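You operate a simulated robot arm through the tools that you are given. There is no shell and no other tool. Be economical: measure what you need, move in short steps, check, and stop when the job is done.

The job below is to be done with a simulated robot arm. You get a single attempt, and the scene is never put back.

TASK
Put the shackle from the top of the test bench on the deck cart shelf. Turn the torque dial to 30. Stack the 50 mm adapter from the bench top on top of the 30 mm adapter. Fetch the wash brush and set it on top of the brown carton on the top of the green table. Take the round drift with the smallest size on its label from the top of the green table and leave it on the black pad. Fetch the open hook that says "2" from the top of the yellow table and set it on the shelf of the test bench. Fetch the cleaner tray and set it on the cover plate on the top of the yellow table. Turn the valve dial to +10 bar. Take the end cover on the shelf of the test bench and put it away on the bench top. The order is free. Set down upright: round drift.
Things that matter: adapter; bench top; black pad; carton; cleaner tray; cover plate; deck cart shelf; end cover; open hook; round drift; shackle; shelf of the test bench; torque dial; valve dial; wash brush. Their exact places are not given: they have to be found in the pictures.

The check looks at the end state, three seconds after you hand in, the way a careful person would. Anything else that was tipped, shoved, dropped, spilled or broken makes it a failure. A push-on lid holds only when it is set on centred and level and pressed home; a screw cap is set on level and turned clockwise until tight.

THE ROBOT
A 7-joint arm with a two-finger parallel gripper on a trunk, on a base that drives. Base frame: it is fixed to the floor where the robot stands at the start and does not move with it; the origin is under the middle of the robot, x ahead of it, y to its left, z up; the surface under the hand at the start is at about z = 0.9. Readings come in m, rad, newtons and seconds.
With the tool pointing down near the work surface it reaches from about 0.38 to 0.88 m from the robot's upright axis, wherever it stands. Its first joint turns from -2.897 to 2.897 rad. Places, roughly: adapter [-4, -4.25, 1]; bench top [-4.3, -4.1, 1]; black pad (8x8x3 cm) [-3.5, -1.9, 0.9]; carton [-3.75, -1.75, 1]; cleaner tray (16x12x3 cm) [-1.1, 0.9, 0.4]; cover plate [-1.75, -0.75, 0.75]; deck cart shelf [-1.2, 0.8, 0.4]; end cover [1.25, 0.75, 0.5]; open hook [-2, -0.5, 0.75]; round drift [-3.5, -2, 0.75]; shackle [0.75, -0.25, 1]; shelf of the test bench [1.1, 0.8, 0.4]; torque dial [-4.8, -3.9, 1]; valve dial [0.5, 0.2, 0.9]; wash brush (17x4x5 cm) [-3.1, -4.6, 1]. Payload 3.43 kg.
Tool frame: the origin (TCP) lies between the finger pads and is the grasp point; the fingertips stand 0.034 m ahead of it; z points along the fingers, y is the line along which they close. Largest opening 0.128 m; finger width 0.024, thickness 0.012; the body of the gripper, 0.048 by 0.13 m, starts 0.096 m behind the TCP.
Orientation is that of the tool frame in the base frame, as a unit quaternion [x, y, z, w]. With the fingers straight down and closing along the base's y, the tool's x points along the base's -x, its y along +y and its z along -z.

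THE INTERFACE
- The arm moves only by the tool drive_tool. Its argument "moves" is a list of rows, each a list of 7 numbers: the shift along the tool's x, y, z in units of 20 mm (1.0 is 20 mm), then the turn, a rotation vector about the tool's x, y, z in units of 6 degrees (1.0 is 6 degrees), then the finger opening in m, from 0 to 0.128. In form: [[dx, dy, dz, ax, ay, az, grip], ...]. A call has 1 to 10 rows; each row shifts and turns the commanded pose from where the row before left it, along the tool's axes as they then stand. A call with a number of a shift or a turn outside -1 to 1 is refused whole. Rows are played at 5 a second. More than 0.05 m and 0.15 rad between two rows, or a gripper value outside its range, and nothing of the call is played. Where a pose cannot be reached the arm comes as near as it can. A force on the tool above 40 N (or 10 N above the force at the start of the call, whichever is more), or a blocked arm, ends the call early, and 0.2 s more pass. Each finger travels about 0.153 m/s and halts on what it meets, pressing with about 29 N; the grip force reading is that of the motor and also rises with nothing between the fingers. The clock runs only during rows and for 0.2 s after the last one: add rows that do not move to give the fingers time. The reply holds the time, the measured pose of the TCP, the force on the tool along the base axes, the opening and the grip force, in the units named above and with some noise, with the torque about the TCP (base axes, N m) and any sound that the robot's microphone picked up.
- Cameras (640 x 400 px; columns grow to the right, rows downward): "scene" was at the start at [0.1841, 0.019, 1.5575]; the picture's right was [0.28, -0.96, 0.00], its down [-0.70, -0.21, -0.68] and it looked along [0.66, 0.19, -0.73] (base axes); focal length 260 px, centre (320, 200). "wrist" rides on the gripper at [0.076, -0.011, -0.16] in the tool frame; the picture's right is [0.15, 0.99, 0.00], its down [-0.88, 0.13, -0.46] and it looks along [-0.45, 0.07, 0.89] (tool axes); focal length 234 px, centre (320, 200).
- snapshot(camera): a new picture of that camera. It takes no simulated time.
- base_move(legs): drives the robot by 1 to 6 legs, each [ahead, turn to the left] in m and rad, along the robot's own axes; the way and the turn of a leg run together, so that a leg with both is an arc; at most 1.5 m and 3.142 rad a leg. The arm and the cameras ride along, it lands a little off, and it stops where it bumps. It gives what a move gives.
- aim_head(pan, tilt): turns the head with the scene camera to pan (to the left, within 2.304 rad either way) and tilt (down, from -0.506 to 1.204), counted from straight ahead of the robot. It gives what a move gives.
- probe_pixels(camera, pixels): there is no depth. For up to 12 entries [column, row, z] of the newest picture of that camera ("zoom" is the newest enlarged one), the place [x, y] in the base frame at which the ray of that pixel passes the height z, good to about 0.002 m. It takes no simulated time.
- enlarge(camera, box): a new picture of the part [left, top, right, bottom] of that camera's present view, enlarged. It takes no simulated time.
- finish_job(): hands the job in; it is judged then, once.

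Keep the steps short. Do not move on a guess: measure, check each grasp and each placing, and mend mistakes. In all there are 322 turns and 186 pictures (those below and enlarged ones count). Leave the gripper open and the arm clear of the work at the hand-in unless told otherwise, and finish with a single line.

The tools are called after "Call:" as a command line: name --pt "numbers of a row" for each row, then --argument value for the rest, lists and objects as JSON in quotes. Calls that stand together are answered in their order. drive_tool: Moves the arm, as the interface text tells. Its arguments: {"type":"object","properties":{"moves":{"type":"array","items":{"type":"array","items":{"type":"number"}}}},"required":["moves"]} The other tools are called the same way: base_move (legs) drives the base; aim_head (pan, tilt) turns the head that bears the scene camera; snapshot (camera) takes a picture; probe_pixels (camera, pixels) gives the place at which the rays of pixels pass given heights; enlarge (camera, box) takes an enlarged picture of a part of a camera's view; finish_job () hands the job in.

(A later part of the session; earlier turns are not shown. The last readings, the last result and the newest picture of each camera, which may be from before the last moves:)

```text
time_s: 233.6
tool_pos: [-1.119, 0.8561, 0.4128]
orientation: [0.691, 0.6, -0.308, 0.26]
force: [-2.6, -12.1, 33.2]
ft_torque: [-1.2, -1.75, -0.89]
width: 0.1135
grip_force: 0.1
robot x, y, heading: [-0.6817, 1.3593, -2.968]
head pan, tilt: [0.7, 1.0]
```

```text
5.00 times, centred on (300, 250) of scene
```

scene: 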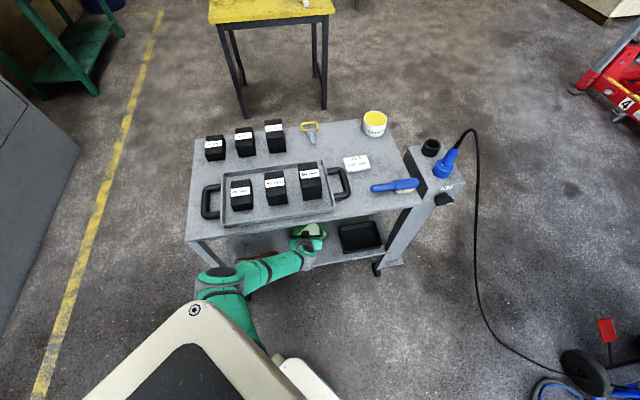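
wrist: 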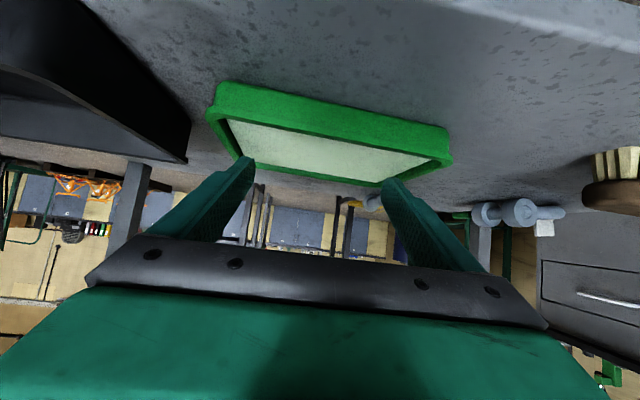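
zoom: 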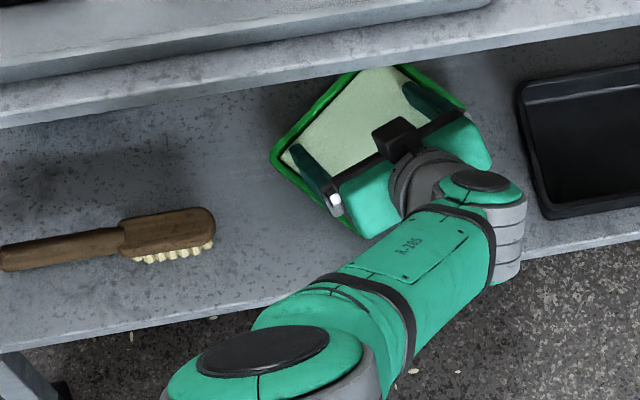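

Turning well. Continue three more steps, easing the pressure a little.

Call:
drive_tool --pt "-0.03 -0.04 -0.028 -0.365 0 -0.341 0.114" --pt "0 -0.04 0 -0.365 0 -0.341 0.114" --pt "0 -0.085 0 -0.731 0 -0.682 0.114" --pt "0 -0.085 0 -0.731 0 -0.682 0.114"

Call:
drive_tool --pt "-0.731 0 -0.682 0 0 0 0.114" --pt "-0.731 0 -0.682 0 0 0 0.114" --pt "-0.731 0 -0.682 0 0 0 0.114" --pt "0.682 0 -0.731 0.731 0 0.682 0.114" --pt "0.682 0 -0.731 0.731 0 0.682 0.114" --pt "0.682 0 -0.731 0.731 0 0.682 0.114" --pt "0.682 0 -0.731 0.731 0 0.682 0.114" --pt "0.682 0 -0.731 0.731 0 0.682 0.114" --pt "0.682 0 -0.731 0 0 0 0.114"

Call:
enlarge --camera "scene" --box '[240, 210, 360, 290]'

```text
time_s: 234.6
tool_pos: [-1.1234, 0.866, 0.4287]
orientation: [0.588, 0.704, -0.261, 0.301]
force: [-0.1, 0.2, 0.2]
ft_torque: [-0.02, -0.02, 0.03]
width: 0.1139
grip_force: 0.0
out of reach, approached as far as the arm can: row 3, 4
robot x, y, heading: [-0.6754, 1.3586, -2.966]
head pan, tilt: [0.7, 1.0]
```

```text
time_s: 236.6
tool_pos: [-1.1125, 0.9794, 0.489]
orientation: [0.751, 0.524, -0.334, 0.225]
force: [-0.7, -0.2, -0.5]
ft_torque: [-0.05, 0.02, 0.01]
width: 0.1138
grip_force: 0.0
robot x, y, heading: [-0.6806, 1.3567, -2.968]
head pan, tilt: [0.7, 1.0]
```

```text
5.00 times, centred on (300, 250) of scene
```

zoom: 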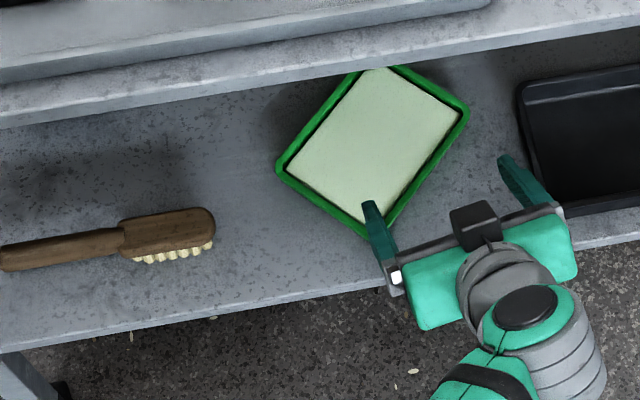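

Call:
probe_pixels --camera "zoom" --pixels '[[365, 238, 0.39], [275, 169, 0.39], [470, 110, 0.39], [392, 66, 0.39], [350, 72, 0.39]]'

```text
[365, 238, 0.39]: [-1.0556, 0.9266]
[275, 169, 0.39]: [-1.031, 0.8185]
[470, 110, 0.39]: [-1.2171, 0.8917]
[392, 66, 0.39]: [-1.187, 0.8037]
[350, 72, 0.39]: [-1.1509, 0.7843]
```

The axis is at about 193°. I add a push on the rear-right end: move the base 8 cm, close the fingers, and position in front of the tray's right end.

Call:
base_move --legs '[[0.08, 0]]'

Call:
drive_tool --pt "0 0 0 0.731 0 0.682 0.0" --pt "0 0 0 0.365 0 0.341 0.0" --pt "0 0 0 0 0 0 0.0" --pt "0 0 0 0 0 0 0.0"

Call:
enlarge --camera "scene" --box '[240, 210, 360, 290]'

```text
time_s: 237.6
tool_pos: [-1.1913, 0.9665, 0.4864]
orientation: [0.75, 0.525, -0.333, 0.226]
force: [-0.2, -0.2, -0.7]
ft_torque: [0.03, -0.02, 0.01]
width: 0.1139
grip_force: 0.0
robot x, y, heading: [-0.755, 1.3421, -2.965]
head pan, tilt: [0.7, 1.0]
```

```text
time_s: 238.6
tool_pos: [-1.1914, 0.9648, 0.488]
orientation: [0.788, 0.464, -0.351, 0.2]
force: [1.1, -0.3, -0.6]
ft_torque: [0.01, -0.01, 0.01]
width: 0.0001
grip_force: 29.1
robot x, y, heading: [-0.7551, 1.3448, -2.969]
head pan, tilt: [0.7, 1.0]
```

```text
5.00 times, centred on (300, 250) of scene
```

zoom: 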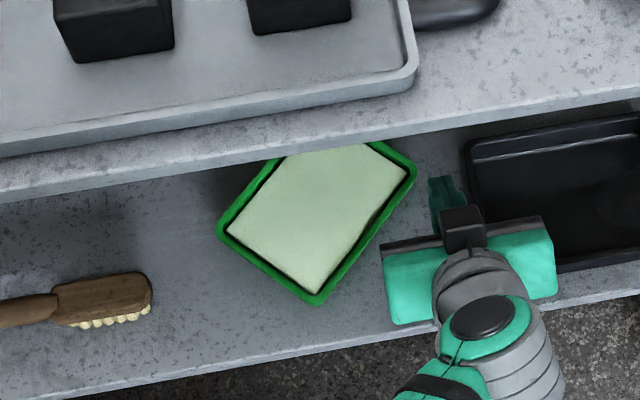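

I lower the closed fingertips beside the tray's right end and push back-left in small steps.

Call:
drive_tool --pt "-0.355 0.7 0.38 0 0 0 0.0" --pt "0.731 0 0.682 0 0 0 0.0" --pt "0.731 0 0.682 0 0 0 0.0" --pt "0.731 0 0.682 0 0 0 0.0" --pt "0.731 0 0.682 0 0 0 0.0" --pt "0.28 0 0.26 0 0 0 0.0"

Call:
drive_tool --pt "-0.3 0.235 0.322 0 0 0 0.0" --pt "-0.3 0.235 0.322 0 0 0 0.0" --pt "-0.3 0.235 0.322 0 0 0 0.0" --pt "-0.3 0.235 0.322 0 0 0 0.0" --pt "-0.3 0.235 0.322 0 0 0 0.0" --pt "-0.3 0.235 0.322 0 0 0 0.0" --pt "-0.3 0.235 0.322 0 0 0 0.0"

Call:
enlarge --camera "scene" --box '[240, 210, 360, 290]'

```text
time_s: 240.0
tool_pos: [-1.1852, 0.9507, 0.4008]
orientation: [0.789, 0.463, -0.351, 0.2]
force: [-0.2, 0.7, -0.1]
ft_torque: [0.03, -0.02, 0.02]
width: 0.0
grip_force: 29.4
robot x, y, heading: [-0.7536, 1.3466, -2.968]
head pan, tilt: [0.7, 1.0]
```

```text
time_s: 241.6
tool_pos: [-1.1881, 0.8794, 0.3994]
orientation: [0.789, 0.464, -0.351, 0.199]
force: [-0.4, -0.3, 0.7]
ft_torque: [0.02, 0.0, -0.04]
width: 0.0001
grip_force: 28.4
robot x, y, heading: [-0.7555, 1.3435, -2.973]
head pan, tilt: [0.7, 1.0]
```

```text
5.00 times, centred on (300, 250) of scene
```

zoom: 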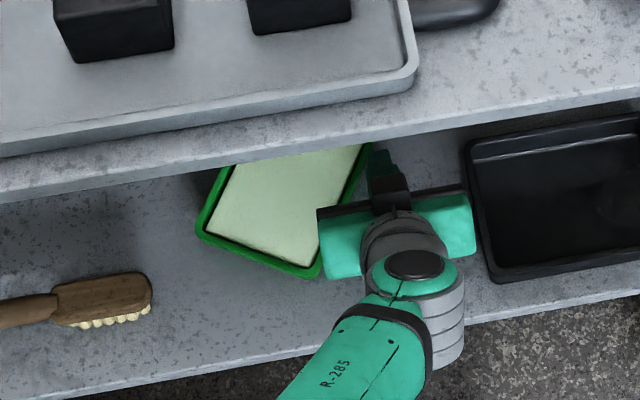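

That worked well. Measure.

Call:
probe_pixels --camera "zoom" --pixels '[[200, 236, 0.39], [308, 278, 0.39], [212, 170, 0.39], [366, 150, 0.39], [322, 262, 0.39]]'

```text
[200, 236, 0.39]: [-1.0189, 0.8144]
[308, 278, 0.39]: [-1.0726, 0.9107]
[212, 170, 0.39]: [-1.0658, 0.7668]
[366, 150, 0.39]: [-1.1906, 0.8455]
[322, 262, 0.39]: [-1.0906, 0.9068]
```

Long axis now 211.5°, nearly straight in. I lift away, back the base 10 cm, and bring the open hand over the tray with yaw 211°.

Call:
drive_tool --pt "0.3 -0.3 -0.3 0 0 0 0.0" --pt "-0.731 0 -0.682 0 0 0 0.0" --pt "-0.731 0 -0.682 0 0 0 0.0" --pt "-0.731 0 -0.682 0 0 0 0.05" --pt "-0.731 0 -0.682 0 0 0 0.1" --pt "0.682 0 -0.731 0.731 0 0.682 0.128" --pt "0.682 0 -0.731 0.731 0 0.682 0.128" --pt "0 0 0 0.731 0 0.682 0.128"

Call:
base_move --legs '[[-0.1, 0]]'

```text
time_s: 243.4
tool_pos: [-1.1648, 0.925, 0.4805]
orientation: [0.851, 0.333, -0.379, 0.144]
force: [0.6, -0.4, -0.1]
ft_torque: [0.0, 0.03, 0.02]
width: 0.128
grip_force: 0.1
robot x, y, heading: [-0.7576, 1.3457, -2.971]
head pan, tilt: [0.7, 1.0]
```

```text
time_s: 244.6
tool_pos: [-1.0654, 0.9412, 0.4807]
orientation: [0.851, 0.335, -0.378, 0.145]
force: [0.3, 0.4, 0.2]
ft_torque: [0.02, 0.0, 0.01]
width: 0.128
grip_force: 0.1
robot x, y, heading: [-0.6608, 1.3641, -2.962]
head pan, tilt: [0.7, 1.0]
```

Call:
drive_tool --pt "0 0 0 0.67 0 0.625 0.128" --pt "0 0 0 0.67 0 0.625 0.128" --pt "-0.614 0.75 0.658 0 0 0 0.128" --pt "-0.614 0.75 0.658 0 0 0 0.128" --pt "-0.614 0.75 0.658 0 0 0 0.128" --pt "-0.614 0.75 0.658 0 0 0 0.128" --pt "-0.614 0.75 0.658 0 0 0 0.128" --pt "0 0 0 0 0 0 0.128"

Call:
snapshot --camera "wrist"

Call:
snapshot --camera "scene"

```text
time_s: 246.4
tool_pos: [-1.1032, 0.8301, 0.4798]
orientation: [0.879, 0.251, -0.39, 0.109]
force: [0.2, -0.4, 0.8]
ft_torque: [0.01, -0.02, -0.01]
width: 0.1278
grip_force: 0.0
robot x, y, heading: [-0.6584, 1.365, -2.964]
head pan, tilt: [0.7, 1.0]
```

```text
101 pictures are left
```

wrist: 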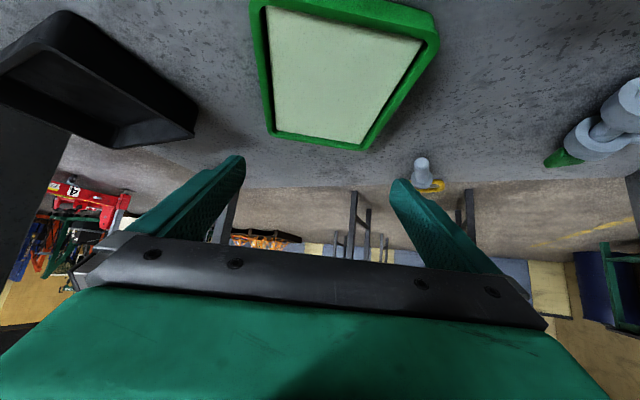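

```text
100 pictures are left
```

scene: 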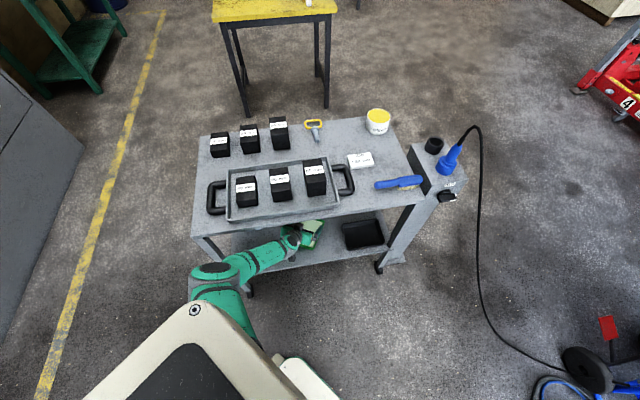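

Call:
probe_pixels --camera "wrist" --pixels '[[256, 60, 0.39], [269, 130, 0.39], [430, 60, 0.39], [372, 144, 0.39], [439, 30, 0.39]]'

```text
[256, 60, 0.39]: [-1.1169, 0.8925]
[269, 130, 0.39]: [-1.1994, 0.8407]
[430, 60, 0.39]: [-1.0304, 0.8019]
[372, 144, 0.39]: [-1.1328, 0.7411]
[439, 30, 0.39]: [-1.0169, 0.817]
```

Centred within 1 mm and aligned. Lower straddling the tray.

Call:
drive_tool --pt "0.731 0 0.682 0 0 0 0.128" --pt "0.731 0 0.682 0 0 0 0.128" --pt "0.365 0 0.341 0 0 0 0.128" --pt "0.3 0 0.28 0 0 0 0.128" --pt "0.3 0 0.28 0 0 0 0.128" --pt "0.25 0 0.233 0 0 0 0.128" --pt "0.2 0 0.187 0 0 0 0.128" --pt "0 0 0 0 0 0 0.128"

Call:
snapshot --camera "wrist"

```text
time_s: 248.2
tool_pos: [-1.1125, 0.8236, 0.4165]
orientation: [0.879, 0.251, -0.39, 0.109]
force: [-0.1, -1.1, -0.1]
ft_torque: [0.01, -0.02, 0.0]
width: 0.1278
grip_force: 0.0
out of reach, approached as far as the arm can: row 2, 3, 4, 5
robot x, y, heading: [-0.6546, 1.3657, -2.964]
head pan, tilt: [0.7, 1.0]
```

```text
99 pictures are left
```

wrist: 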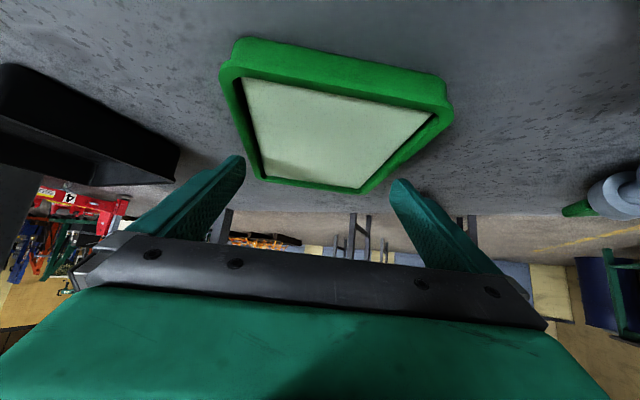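

Reach limit again. I lift, move the base 6 cm closer, and re-centre.

Call:
drive_tool --pt "-0.731 0 -0.682 0 0 0 0.128" --pt "-0.731 0 -0.682 0 0 0 0.128" --pt "-0.731 0 -0.682 0 0 0 0.128"

Call:
base_move --legs '[[0.06, 0]]'

```text
time_s: 249.0
tool_pos: [-1.1123, 0.8232, 0.4731]
orientation: [0.879, 0.251, -0.391, 0.109]
force: [-0.1, -0.6, 0.5]
ft_torque: [0.0, 0.0, 0.0]
width: 0.128
grip_force: 0.1
out of reach, approached as far as the arm can: row 2
robot x, y, heading: [-0.6586, 1.362, -2.963]
head pan, tilt: [0.7, 1.0]
```

```text
time_s: 249.9
tool_pos: [-1.1714, 0.8127, 0.4726]
orientation: [0.879, 0.251, -0.39, 0.11]
force: [1.2, -0.3, -0.4]
ft_torque: [0.01, 0.02, 0.01]
width: 0.1279
grip_force: 0.0
robot x, y, heading: [-0.714, 1.3535, -2.966]
head pan, tilt: [0.7, 1.0]
```

Call:
drive_tool --pt "0.682 0.35 -0.731 0 0 0 0.128" --pt "0.682 0.35 -0.731 0 0 0 0.128" --pt "0.682 0.35 -0.731 0 0 0 0.128" --pt "0.252 0 -0.27 0 0 0 0.128" --pt "0.731 0 0.682 0 0 0 0.128" --pt "0 0 0 0 0 0 0.128"

Call:
snapshot --camera "wrist"

```text
time_s: 251.3
tool_pos: [-1.104, 0.8292, 0.4508]
orientation: [0.879, 0.251, -0.39, 0.11]
force: [-0.2, 0.0, -0.8]
ft_torque: [0.01, 0.0, -0.06]
width: 0.128
grip_force: 0.0
robot x, y, heading: [-0.7162, 1.3539, -2.965]
head pan, tilt: [0.7, 1.0]
```

```text
98 pictures are left
```

wrist: 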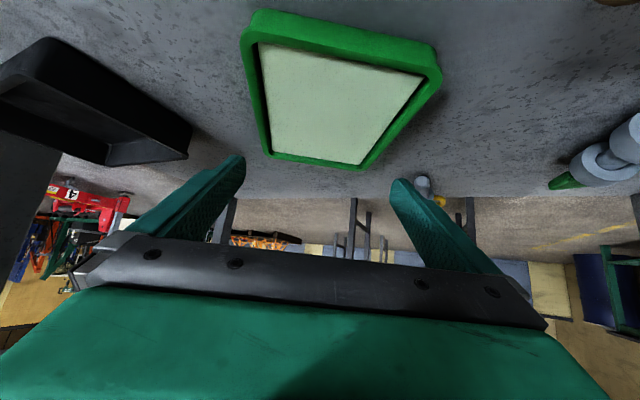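

Call:
drive_tool --pt "0.44 0 0.41 0 0 0 0.128" --pt "0.44 0 0.41 0 0 0 0.128" --pt "0.365 0 0.341 0 0 0 0.128" --pt "0.22 0 0.205 0 0 0 0.128" --pt "0.22 0 0.205 0 0 0 0.128" --pt "0.15 0 0.14 0 0 0 0.128" --pt "0 0 0 0 0 0 0.128"

Call:
snapshot --camera "wrist"

```text
time_s: 252.9
tool_pos: [-1.1058, 0.8283, 0.401]
orientation: [0.879, 0.251, -0.39, 0.11]
force: [-0.2, -0.5, -0.3]
ft_torque: [0.03, -0.01, -0.01]
width: 0.1279
grip_force: 0.0
robot x, y, heading: [-0.7214, 1.3538, -2.967]
head pan, tilt: [0.7, 1.0]
```

```text
97 pictures are left
```

wrist: 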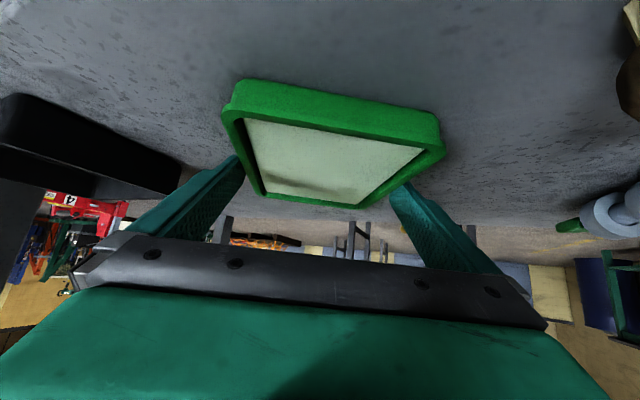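

Straddling with no contact. Close.

Call:
drive_tool --pt "0 0 0 0 0 0 0.12" --pt "0 0 0 0 0 0 0.11" --pt "0 0 0 0 0 0 0.1" --pt "0 0 0 0 0 0 0.09" --pt "0 0 0 0 0 0 0.09"

Call:
drive_tool --pt "-0.36 0 -0.34 0 0 0 0.08" --pt "-0.36 0 -0.34 0 0 0 0.08" --pt "-0.36 0 -0.34 0 0 0 0.08" --pt "0 0 0 0 0 0 0.08"

Call:
snapshot --camera "wrist"

```text
time_s: 254.1
tool_pos: [-1.105, 0.8295, 0.4021]
orientation: [0.879, 0.25, -0.391, 0.109]
force: [-0.1, 0.2, 1.0]
ft_torque: [-0.03, -0.04, -0.08]
width: 0.1202
grip_force: 29.2
robot x, y, heading: [-0.7202, 1.3514, -2.962]
head pan, tilt: [0.7, 1.0]
```

```text
time_s: 255.1
tool_pos: [-1.1041, 0.8287, 0.4314]
orientation: [0.879, 0.251, -0.39, 0.11]
force: [0.2, -0.2, -2.2]
ft_torque: [0.02, -0.05, -0.02]
width: 0.1201
grip_force: 28.9
robot x, y, heading: [-0.7142, 1.3515, -2.964]
head pan, tilt: [0.7, 1.0]
```

```text
96 pictures are left
```

wrist: 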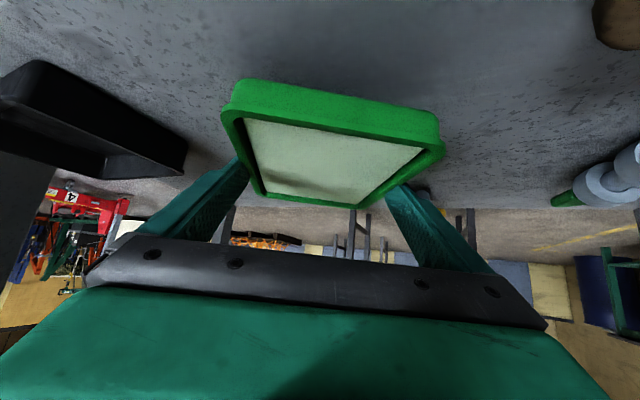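

Tray held level (2 N). I lift a bit more, draw back 10 cm, then swing the base right to bring it out of the cart.

Call:
drive_tool --pt "-0.731 0 -0.682 0 0 0 0.08" --pt "-0.731 0 -0.682 0 0 0 0.08" --pt "-0.731 0 -0.682 0 0 0 0.08" --pt "0.682 0 -0.731 0 0 0 0.08" --pt "0.682 0 -0.731 0 0 0 0.08" --pt "0.682 0 -0.731 0 0 0 0.08" --pt "0.682 0 -0.731 0 0 0 0.08" --pt "0.682 0 -0.731 0 0 0 0.08" --pt "0.682 0 -0.731 0 0 0 0.08"

Call:
snapshot --camera "scene"

```text
time_s: 257.1
tool_pos: [-1.003, 0.8935, 0.4897]
orientation: [0.879, 0.251, -0.39, 0.11]
force: [0.5, 0.3, -3.0]
ft_torque: [-0.01, -0.05, -0.01]
width: 0.12
grip_force: 29.3
robot x, y, heading: [-0.7223, 1.3484, -2.966]
head pan, tilt: [0.7, 1.0]
```

```text
95 pictures are left
```

scene: 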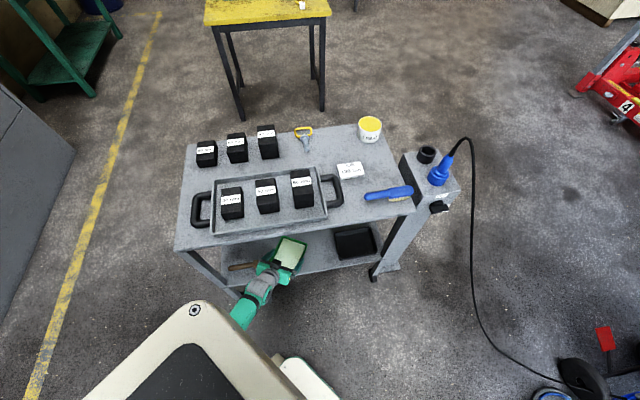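

Call:
base_move --legs '[[0, -0.9]]'

Call:
drive_tool --pt "-0.731 0 -0.682 0 0 0 0.08" --pt "-0.731 0 -0.682 0 0 0 0.08" --pt "-0.731 0 -0.682 0 0 0 0.08" --pt "-0.731 0 -0.682 0 0 0 0.08" --pt "-0.731 0 -0.682 0 0 0 0.08" --pt "-0.731 0 -0.682 0 0 0 0.08" --pt "-0.731 0 -0.682 0 0 0 0.08" --pt "-0.731 0 -0.682 0 0 0 0.08" --pt "-0.731 0 -0.682 0 0 0 0.08" --pt "-0.731 0 -0.682 0 0 0 0.08"

Call:
drive_tool --pt "-0.731 0 -0.682 0 0 0 0.08" --pt "-0.731 0 -0.682 0 0 0 0.08" --pt "-0.731 0 -0.682 0 0 0 0.08" --pt "-0.731 0 -0.682 0 0 0 0.08" --pt "-0.731 0 -0.682 0 0 0 0.08" --pt "-0.731 0 -0.682 0 0 0 0.08" --pt "-0.731 0 -0.682 0 0 0 0.08" --pt "-0.731 0 -0.682 0 0 0 0.08" --pt "-0.731 0 -0.682 0 0 0 0.08" --pt "-0.731 0 -0.682 0 0 0 0.08"

```text
time_s: 260.1
tool_pos: [-1.2544, 1.2882, 0.4903]
orientation: [0.901, -0.157, -0.399, -0.071]
force: [0.4, 0.2, -2.5]
ft_torque: [-0.01, -0.04, 0.0]
width: 0.1197
grip_force: 28.9
robot x, y, heading: [-0.7152, 1.3525, 2.417]
head pan, tilt: [0.7, 1.0]
```

```text
time_s: 262.4
tool_pos: [-1.2506, 1.288, 0.6889]
orientation: [0.9, -0.157, -0.399, -0.071]
force: [-0.4, -0.5, -1.7]
ft_torque: [0.05, -0.05, -0.02]
width: 0.1198
grip_force: 29.0
robot x, y, heading: [-0.7148, 1.3564, 2.415]
head pan, tilt: [0.7, 1.0]
```

```text
time_s: 264.6
tool_pos: [-1.2502, 1.2845, 0.8885]
orientation: [0.901, -0.156, -0.399, -0.071]
force: [0.6, -0.2, -3.2]
ft_torque: [-0.05, -0.09, 0.0]
width: 0.1196
grip_force: 29.0
robot x, y, heading: [-0.7149, 1.3544, 2.412]
head pan, tilt: [0.7, 1.0]
```

Tray is out. I reverse away from the cart, then drive round its short end toward the yellow table.

Call:
base_move --legs '[[-0.8, 0], [0, 1.94], [0.93, 0]]'

Call:
aim_head --pan -0.3 --tilt 0.5

Call:
snapshot --camera "scene"

```text
time_s: 278.6
tool_pos: [-0.1857, -0.513, 0.8884]
orientation: [0.637, 0.656, -0.284, 0.289]
force: [0.3, 0.3, -3.3]
ft_torque: [0.05, 0.02, 0.03]
width: 0.1197
grip_force: 29.2
robot x, y, heading: [-0.4419, -0.0434, -1.922]
head pan, tilt: [0.7, 1.0]
```

```text
time_s: 279.8
tool_pos: [-0.1874, -0.5134, 0.8886]
orientation: [0.637, 0.656, -0.283, 0.289]
force: [0.1, 0.0, -2.4]
ft_torque: [0.05, 0.02, -0.03]
width: 0.1194
grip_force: 29.1
robot x, y, heading: [-0.4396, -0.045, -1.918]
head pan, tilt: [-0.3, 0.499]
```

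```text
94 pictures are left
```

scene: 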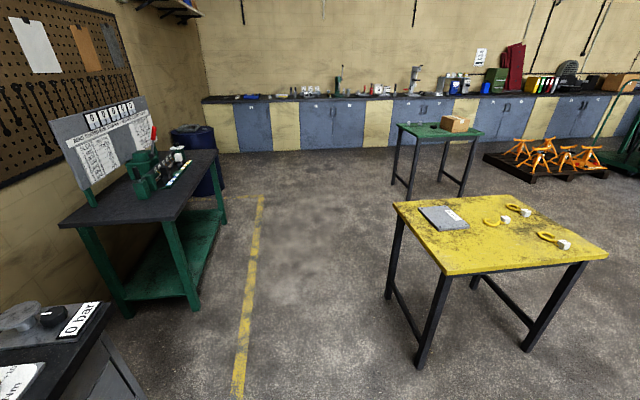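

Call:
probe_pixels --camera "scene" --pixels '[[393, 203, 0.75], [448, 274, 0.75], [608, 255, 0.75], [520, 195, 0.75], [419, 209, 0.76], [435, 231, 0.76], [468, 226, 0.76], [450, 205, 0.76], [497, 221, 0.76], [520, 210, 0.76], [553, 240, 0.76]]'

Call:
enlarge --camera "scene" --box '[390, 180, 610, 290]'

```text
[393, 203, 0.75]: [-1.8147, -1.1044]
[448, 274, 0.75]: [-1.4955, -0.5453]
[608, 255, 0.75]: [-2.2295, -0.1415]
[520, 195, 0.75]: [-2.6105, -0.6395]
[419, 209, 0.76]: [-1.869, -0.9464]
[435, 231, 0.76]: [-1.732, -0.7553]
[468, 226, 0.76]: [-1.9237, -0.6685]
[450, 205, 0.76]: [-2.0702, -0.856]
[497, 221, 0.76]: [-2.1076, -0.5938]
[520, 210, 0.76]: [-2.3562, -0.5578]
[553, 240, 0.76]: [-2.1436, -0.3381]
```

```text
2.91 times, centred on (500, 235) of scene
```

zoom: 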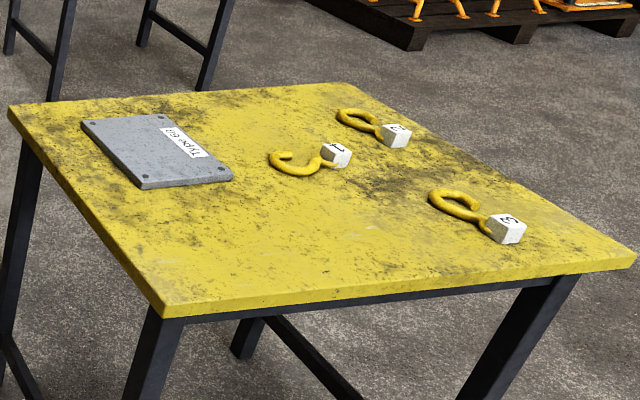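

The cover plate (labelled) is at about (-1.90, -0.81). I drive to the table's near short side, with the arm ending up over the plate.

Call:
base_move --legs '[[0, -0.323], [1.38, 0], [0, -2.26]]'

Call:
aim_head --pan 0.8 --tilt 0.9

Call:
snapshot --camera "scene"

```text
time_s: 294.0
tool_pos: [-1.7755, -0.8421, 0.8884]
orientation: [0.802, -0.44, -0.354, -0.196]
force: [0.2, 0.3, -2.1]
ft_torque: [-0.08, -0.02, 0.01]
width: 0.1193
grip_force: 29.2
robot x, y, heading: [-1.3116, -1.1148, 1.756]
head pan, tilt: [-0.3, 0.499]
```

```text
time_s: 295.3
tool_pos: [-1.7747, -0.8425, 0.888]
orientation: [0.801, -0.44, -0.354, -0.197]
force: [0.2, -0.4, -3.1]
ft_torque: [-0.02, -0.03, 0.0]
width: 0.1195
grip_force: 28.6
robot x, y, heading: [-1.3167, -1.1177, 1.756]
head pan, tilt: [0.799, 0.901]
```

```text
92 pictures are left
```

scene: 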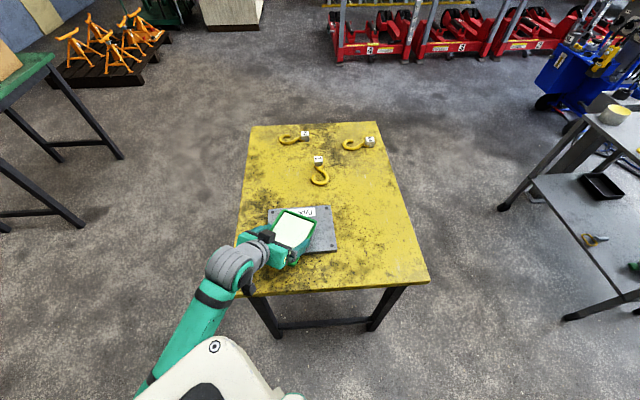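

Call:
enlarge --camera "scene" --box '[230, 180, 370, 280]'

```text
4.00 times, centred on (300, 230) of scene
```

zoom: 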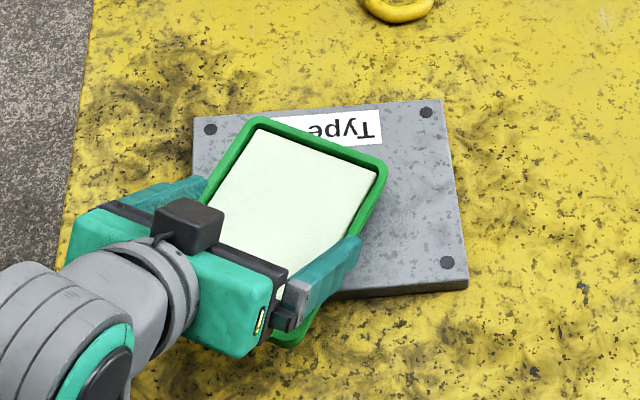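

Call:
probe_pixels --camera "zoom" --pixels '[[193, 118, 0.762], [441, 99, 0.762], [468, 281, 0.762], [441, 99, 0.755], [468, 287, 0.75], [468, 281, 0.77]]'

```text
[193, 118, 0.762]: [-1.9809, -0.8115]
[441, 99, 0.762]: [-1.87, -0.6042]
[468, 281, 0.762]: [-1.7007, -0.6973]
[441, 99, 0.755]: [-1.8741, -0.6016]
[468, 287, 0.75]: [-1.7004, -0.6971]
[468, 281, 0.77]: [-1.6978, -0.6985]
```

Plate centre (-1.841, -0.754), sides along 62° and 151°. I turn the hand to 151° and centre the tray over it.

Call:
drive_tool --pt "0 0 0 -0.731 0 -0.682 0.08" --pt "0 0 0 -0.731 0 -0.682 0.08" --pt "0 0 0 -0.731 0 -0.682 0.08" --pt "0 0 0 -0.731 0 -0.682 0.08" --pt "0 0 0 -0.607 0 -0.566 0.08" --pt "-0.573 -0.45 0.614 0 0 0 0.08" --pt "-0.573 -0.45 0.614 0 0 0 0.08" --pt "-0.573 -0.45 0.614 0 0 0 0.08" --pt "-0.573 -0.45 0.614 0 0 0 0.08" --pt "-0.573 -0.45 0.614 0 0 0 0.08"

Call:
drive_tool --pt "0.731 0 0.682 0 0 0 0.08" --pt "0.731 0 0.682 0 0 0 0.08" --pt "0.365 0 0.341 0 0 0 0.08" --pt "0 0 0 0 0 0 0.08"

Call:
enlarge --camera "scene" --box '[230, 180, 370, 280]'

```text
time_s: 297.5
tool_pos: [-1.826, -0.7626, 0.8889]
orientation: [0.887, -0.224, -0.39, -0.105]
force: [0.2, 0.2, -2.2]
ft_torque: [-0.03, -0.06, 0.01]
width: 0.1195
grip_force: 29.2
robot x, y, heading: [-1.3094, -1.1168, 1.756]
head pan, tilt: [0.799, 0.901]
```

```text
time_s: 298.3
tool_pos: [-1.828, -0.762, 0.8496]
orientation: [0.884, -0.224, -0.397, -0.105]
force: [-0.5, -0.4, 7.6]
ft_torque: [-0.37, 0.28, -0.09]
width: 0.1197
grip_force: 28.7
robot x, y, heading: [-1.3149, -1.1154, 1.752]
head pan, tilt: [0.799, 0.901]
stopped in row 3: the force on the tool passed its limit at 50 N (the readings are from after the stop); the commanded pose is now the measured one
```

```text
4.00 times, centred on (300, 230) of scene
```

zoom: 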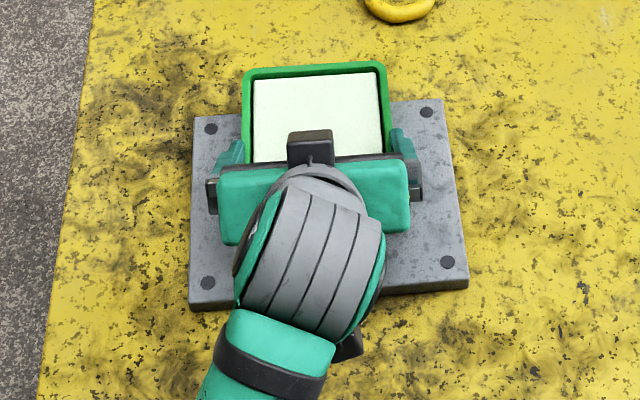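

The plate top is higher (about 0.81) than assumed, so my centre is off. Lift slightly and re-measure at the right height.

Call:
drive_tool --pt "-0.365 0 -0.341 0 0 0 0.08" --pt "-0.365 0 -0.341 0 0 0 0.08"

Call:
probe_pixels --camera "zoom" --pixels '[[441, 99, 0.81], [468, 281, 0.81], [190, 302, 0.81], [193, 118, 0.81], [247, 68, 0.84], [383, 63, 0.84], [247, 130, 0.84], [390, 130, 0.84]]'

```text
time_s: 298.9
tool_pos: [-1.8279, -0.762, 0.8684]
orientation: [0.884, -0.225, -0.396, -0.106]
force: [0.2, -0.3, -1.9]
ft_torque: [-0.01, -0.07, 0.01]
width: 0.12
grip_force: 29.1
robot x, y, heading: [-1.3132, -1.1157, 1.755]
head pan, tilt: [0.799, 0.901]
```

```text
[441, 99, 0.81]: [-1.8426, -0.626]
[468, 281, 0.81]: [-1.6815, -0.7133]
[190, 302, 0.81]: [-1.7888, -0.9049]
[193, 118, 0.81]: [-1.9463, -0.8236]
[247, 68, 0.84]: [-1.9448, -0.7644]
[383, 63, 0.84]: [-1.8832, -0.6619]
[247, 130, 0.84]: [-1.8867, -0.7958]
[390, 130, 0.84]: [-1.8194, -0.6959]
```

Centre is (-1.815, -0.767): I move back 3.3 cm and lower to contact.

Call:
drive_tool --pt "0.56 0 -0.6 0 0 0 0.08" --pt "0.56 0 -0.6 0 0 0 0.08" --pt "0.365 0 0.341 0 0 0 0.08" --pt "0.2 0 0.187 0 0 0 0.08" --pt "0.05 0 0.047 0 0 0 0.08" --pt "0.036 0 0.034 0 0 0 0.08"

Call:
enlarge --camera "scene" --box '[230, 180, 370, 280]'

```text
time_s: 300.3
tool_pos: [-1.8, -0.7781, 0.8508]
orientation: [0.884, -0.224, -0.396, -0.106]
force: [-0.4, 0.7, -2.9]
ft_torque: [-0.02, -0.07, 0.01]
width: 0.1199
grip_force: 29.0
robot x, y, heading: [-1.3129, -1.1135, 1.756]
head pan, tilt: [0.799, 0.901]
```

```text
4.00 times, centred on (300, 230) of scene
```

zoom: 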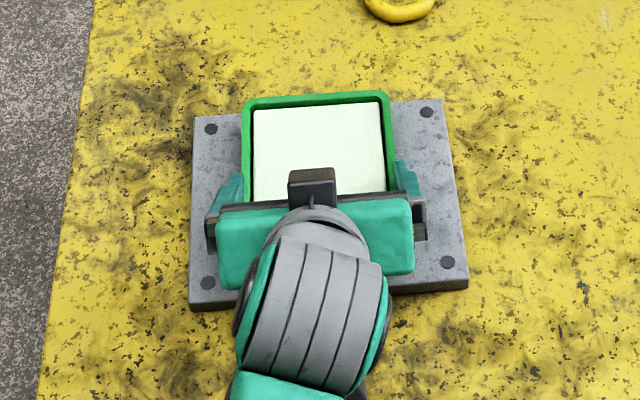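

Call:
drive_tool --pt "0.036 0 0.034 0 0 0 0.08" --pt "0.036 0 0.034 0 0 0 0.08" --pt "0.036 0 0.034 0 0 0 0.08" --pt "0.036 0 0.034 0 0 0 0.08"

```text
time_s: 301.3
tool_pos: [-1.8006, -0.7773, 0.8488]
orientation: [0.882, -0.224, -0.4, -0.106]
force: [2.5, 0.2, 40.0]
ft_torque: [-1.58, 0.75, 0.46]
width: 0.1198
grip_force: 28.9
robot x, y, heading: [-1.3109, -1.1165, 1.752]
head pan, tilt: [0.799, 0.901]
```

In contact (pressing 40 N). Ease up 1.5 mm and open.

Call:
drive_tool --pt "-0.05 0 -0.047 0 0 0 0.08" --pt "0 0 0 0 0 0 0.122" --pt "0 0 0 0 0 0 0.128" --pt "0 0 0 0 0 0 0.128" --pt "-0.365 0 -0.341 0 0 0 0.128" --pt "-0.731 0 -0.682 0 0 0 0.128" --pt "-0.731 0 -0.682 0 0 0 0.128" --pt "-0.731 0 -0.682 0 0 0 0.128" --pt "0 0 0 0 0 0 0.128"

Call:
enlarge --camera "scene" --box '[220, 110, 420, 300]'

```text
time_s: 303.3
tool_pos: [-1.7977, -0.7792, 0.9179]
orientation: [0.884, -0.224, -0.396, -0.105]
force: [0.5, 0.3, 0.2]
ft_torque: [0.02, 0.0, 0.04]
width: 0.1279
grip_force: 0.1
robot x, y, heading: [-1.3149, -1.1145, 1.753]
head pan, tilt: [0.799, 0.901]
```

```text
2.11 times, centred on (320, 205) of scene
```

zoom: 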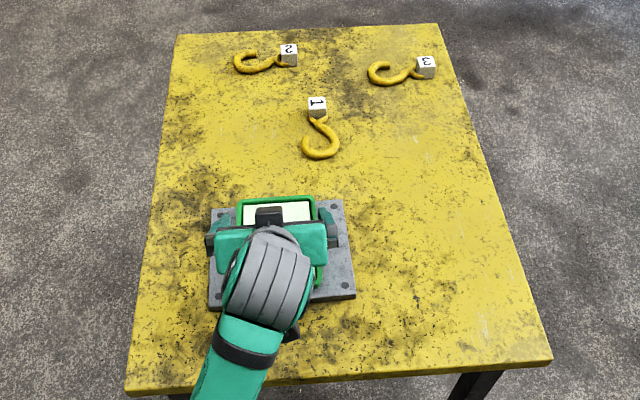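

Tray placed. Next, hook "2": measure its place at table height ~0.80.

Call:
probe_pixels --camera "zoom" --pixels '[[289, 55, 0.82], [245, 65, 0.805], [262, 60, 0.805], [180, 35, 0.797], [437, 25, 0.797], [128, 393, 0.797], [550, 358, 0.797], [317, 108, 0.82], [320, 150, 0.805], [400, 72, 0.805]]'

Call:
drive_tool --pt "-0.731 0 -0.682 0 0.8 0 0.1" --pt "-0.731 0 -0.682 0 0.8 0 0.1" --pt "-0.731 0 -0.682 0 0.8 0 0.1" --pt "0 0 -0.5 0 1 0 0.1" --pt "0 0 -1 0 1 0 0.1" --pt "0 0 -1 0 1 0 0.1" --pt "0 0 -1 0 1 0 0.1" --pt "0 0 -1 0 1 0 0.1"

```text
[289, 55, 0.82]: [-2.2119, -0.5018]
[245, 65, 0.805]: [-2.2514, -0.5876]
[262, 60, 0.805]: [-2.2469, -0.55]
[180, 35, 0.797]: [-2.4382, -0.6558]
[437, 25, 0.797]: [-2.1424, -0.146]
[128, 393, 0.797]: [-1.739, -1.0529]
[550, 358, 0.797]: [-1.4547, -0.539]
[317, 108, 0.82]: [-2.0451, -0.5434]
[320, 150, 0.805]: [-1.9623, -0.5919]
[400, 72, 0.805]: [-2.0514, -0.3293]
```

```text
time_s: 305.1
tool_pos: [-1.7745, -0.7936, 1.0603]
orientation: [0.968, -0.247, -0.033, -0.013]
force: [-0.7, 0.2, 0.9]
ft_torque: [0.01, 0.02, 0.01]
width: 0.0999
grip_force: 0.1
robot x, y, heading: [-1.3136, -1.1152, 1.758]
head pan, tilt: [0.799, 0.901]
```

Now drive around the table's left side toward hook 2.

Call:
base_move --legs '[[0, 2.117], [0.724, 0], [0, -1.367], [0.844, 0], [0, -2.206]]'

Call:
snapshot --camera "wrist"

Call:
aim_head --pan 0.75 --tilt 0.9

Call:
snapshot --camera "scene"

```text
time_s: 328.6
tool_pos: [-2.2975, -0.5965, 1.0607]
orientation: [-0.572, 0.82, 0.017, 0.03]
force: [0.4, 0.1, 0.2]
ft_torque: [0.01, 0.0, 0.0]
width: 0.1
grip_force: 0.1
robot x, y, heading: [-2.5485, -1.096, 0.332]
head pan, tilt: [0.799, 0.901]
```

```text
87 pictures are left
```

wrist: 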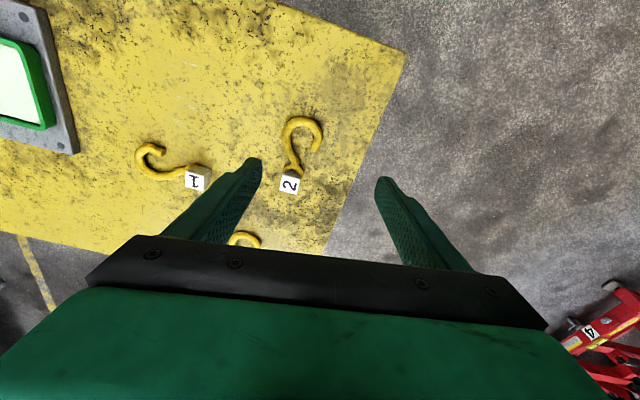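

```text
time_s: 329.2
tool_pos: [-2.2969, -0.5956, 1.0605]
orientation: [-0.572, 0.82, 0.017, 0.031]
force: [0.3, -0.1, 0.6]
ft_torque: [0.04, 0.01, -0.02]
width: 0.1001
grip_force: 0.0
robot x, y, heading: [-2.5493, -1.1015, 0.33]
head pan, tilt: [0.75, 0.901]
```

```text
86 pictures are left
```

scene: 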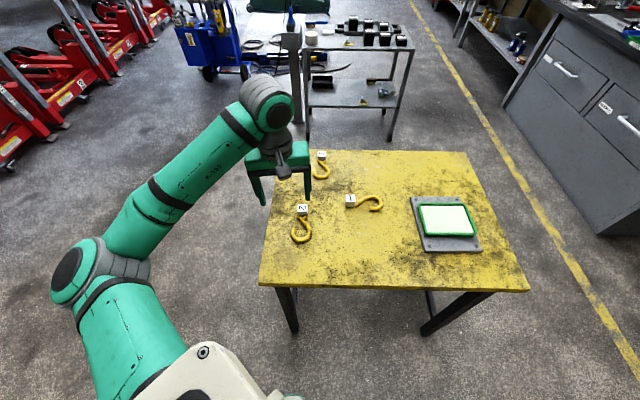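

The tray sits centred on the plate. Close-up of hook 2.

Call:
enlarge --camera "wrist" --box '[264, 108, 344, 200]'

Call:
probe_pixels --camera "wrist" --pixels '[[290, 183, 0.82], [293, 165, 0.81], [283, 135, 0.81], [321, 140, 0.81], [302, 117, 0.81], [302, 135, 0.81]]'

```text
4.35 times, centred on (304, 154) of wrist
```

zoom: 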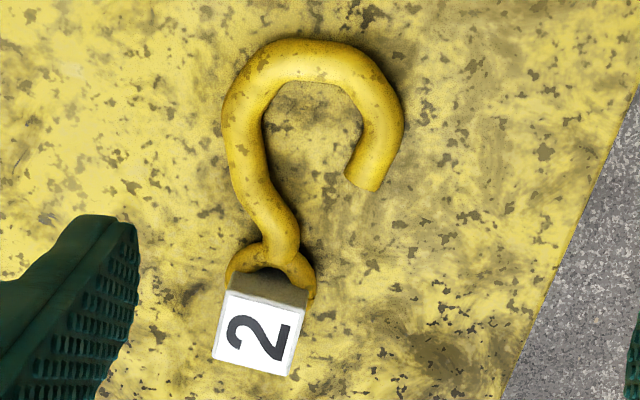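

```text
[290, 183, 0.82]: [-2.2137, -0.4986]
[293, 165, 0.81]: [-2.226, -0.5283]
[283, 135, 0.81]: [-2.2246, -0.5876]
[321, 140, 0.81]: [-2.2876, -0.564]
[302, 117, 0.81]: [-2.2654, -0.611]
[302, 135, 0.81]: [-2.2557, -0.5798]
```

I'll take it by the shank with the hand pitched ~46° (so it can later be laid flat on the low shelf). Pitch and centre first.

Call:
drive_tool --pt "-0.5 -1 0 0 0 -0.85 0.06" --pt "-0.5 -1 0 0 0 -0.85 0.06" --pt "-0.5 -0.9 0 0 -1 0 0.06" --pt "0 0 0 0 -1 0 0.06" --pt "0 0 0 0 -1 0 0.06" --pt "0 0 0 0 -1 0 0.06" --pt "0 0 0 0 -1 0 0.06" --pt "0 0 0 0 -1 0 0.06" --pt "0 0 0 0 -1 0 0.06"

Call:
snapshot --camera "wrist"

```text
time_s: 331.2
tool_pos: [-2.2331, -0.5829, 1.0645]
orientation: [-0.595, 0.703, 0.244, 0.305]
force: [-0.4, 0.9, 0.2]
ft_torque: [0.01, 0.02, 0.02]
width: 0.0599
grip_force: 0.1
robot x, y, heading: [-2.5467, -1.1004, 0.327]
head pan, tilt: [0.75, 0.901]
```

```text
84 pictures are left
```

wrist: 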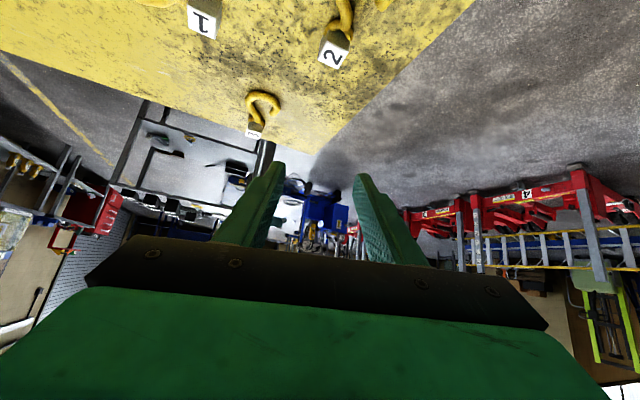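

Lower to z ≈ 0.90 and look.

Call:
drive_tool --pt "0.719 0 0.696 0 0 0 0.06" --pt "0.719 0 0.696 0 0 0 0.06" --pt "0.719 0 0.696 0 0 0 0.06" --pt "0.719 0 0.696 0 0 0 0.06" --pt "0.719 0 0.696 0 0 0 0.06" --pt "0.719 0 0.696 0 0 0 0.06" --pt "0.719 0 0.696 0 0 0 0.06" --pt "0.719 0 0.696 0 0 0 0.06" --pt "0 0 0 0 0 0 0.06"

Call:
snapshot --camera "wrist"

Call:
enlarge --camera "scene" --box '[250, 170, 370, 260]'

```text
time_s: 333.2
tool_pos: [-2.2298, -0.5846, 0.9035]
orientation: [-0.595, 0.703, 0.242, 0.305]
force: [-0.1, 0.2, 0.6]
ft_torque: [0.0, -0.01, -0.02]
width: 0.0599
grip_force: 0.0
robot x, y, heading: [-2.5487, -1.099, 0.328]
head pan, tilt: [0.75, 0.901]
```

```text
83 pictures are left
```

wrist: 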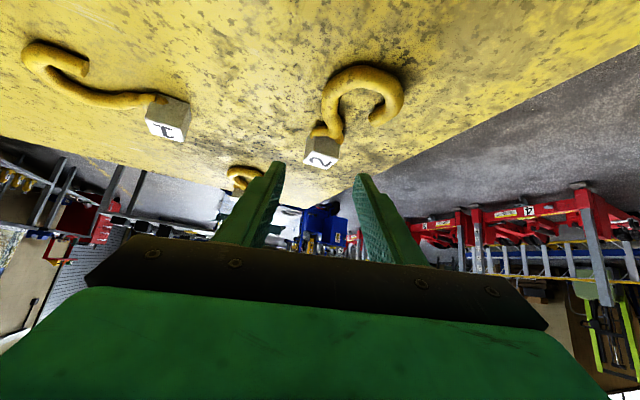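

```text
4.44 times, centred on (310, 215) of scene
```

zoom: 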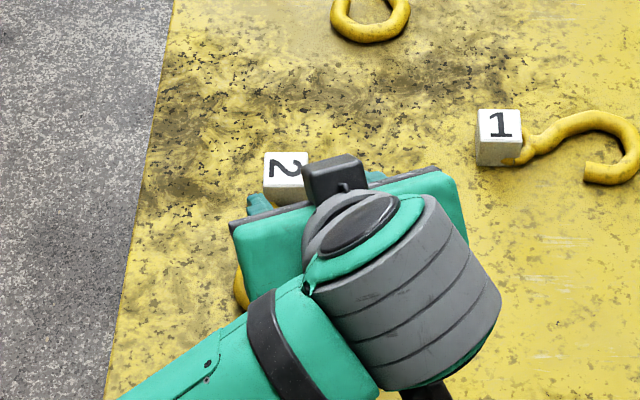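

Call:
probe_pixels --camera "wrist" --pixels '[[327, 100, 0.803], [333, 118, 0.803], [337, 134, 0.803], [355, 72, 0.803], [395, 95, 0.803]]'

```text
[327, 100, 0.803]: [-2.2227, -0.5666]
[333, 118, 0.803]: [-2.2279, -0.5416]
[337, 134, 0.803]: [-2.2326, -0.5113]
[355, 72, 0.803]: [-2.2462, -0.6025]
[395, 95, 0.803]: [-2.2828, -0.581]
```

On target. Lower to z 0.830 and close.

Call:
drive_tool --pt "0.719 0 0.696 0 0 0 0.06" --pt "0.719 0 0.696 0 0 0 0.06" --pt "0.719 0 0.696 0 0 0 0.06" --pt "0.36 0 0.348 0 0 0 0.06" --pt "0.07 0 0.07 0 0 0 0.06" --pt "0 0 0 0 0 0 0.06"

Call:
drive_tool --pt "0 0 0 0 0 0 0.03" --pt "0 0 0 0 0 0 0.01" --pt "0 0 0 0 0 0 0.005" --pt "0 0 0 0 0 0 0.005"

Call:
snapshot --camera "wrist"

```text
time_s: 334.6
tool_pos: [-2.2281, -0.5859, 0.8328]
orientation: [-0.595, 0.702, 0.244, 0.306]
force: [1.3, -5.0, 18.0]
ft_torque: [0.24, 0.51, 0.08]
width: 0.0587
grip_force: 0.1
robot x, y, heading: [-2.5469, -1.1003, 0.328]
head pan, tilt: [0.75, 0.901]
```

```text
time_s: 335.6
tool_pos: [-2.2298, -0.584, 0.833]
orientation: [-0.594, 0.704, 0.243, 0.305]
force: [-1.6, 5.4, 19.5]
ft_torque: [0.38, 0.05, -0.14]
width: 0.0156
grip_force: 28.7
robot x, y, heading: [-2.5506, -1.1013, 0.334]
head pan, tilt: [0.75, 0.901]
```

```text
81 pictures are left
```

wrist: 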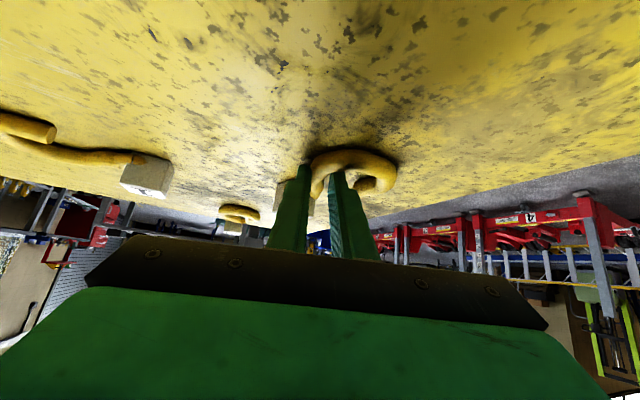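

Held on the rod (0.0156). Lift.

Call:
drive_tool --pt "-0.36 0 -0.35 0 0 0 0.0" --pt "-0.719 0 -0.696 0 0 0 0.0" --pt "-0.719 0 -0.696 0 0 0 0.0" --pt "-0.719 0 -0.696 0 0 0 0.0" --pt "-0.719 0 -0.696 0 0 0 0.0" --pt "-0.719 0 -0.696 0 0 0 0.0" --pt "0 0 0 0 0 0 0.0"

Call:
snapshot --camera "wrist"

```text
time_s: 337.2
tool_pos: [-2.2306, -0.5846, 0.9422]
orientation: [-0.596, 0.703, 0.243, 0.304]
force: [-0.4, -0.1, -3.2]
ft_torque: [-0.15, 0.01, 0.02]
width: 0.0153
grip_force: 29.4
robot x, y, heading: [-2.5473, -1.103, 0.331]
head pan, tilt: [0.75, 0.901]
```

```text
80 pictures are left
```

wrist: 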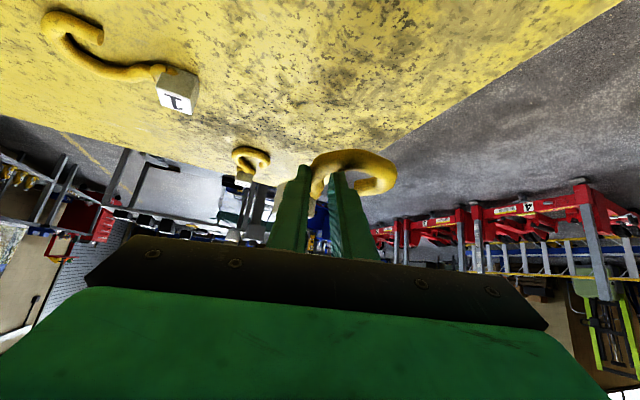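

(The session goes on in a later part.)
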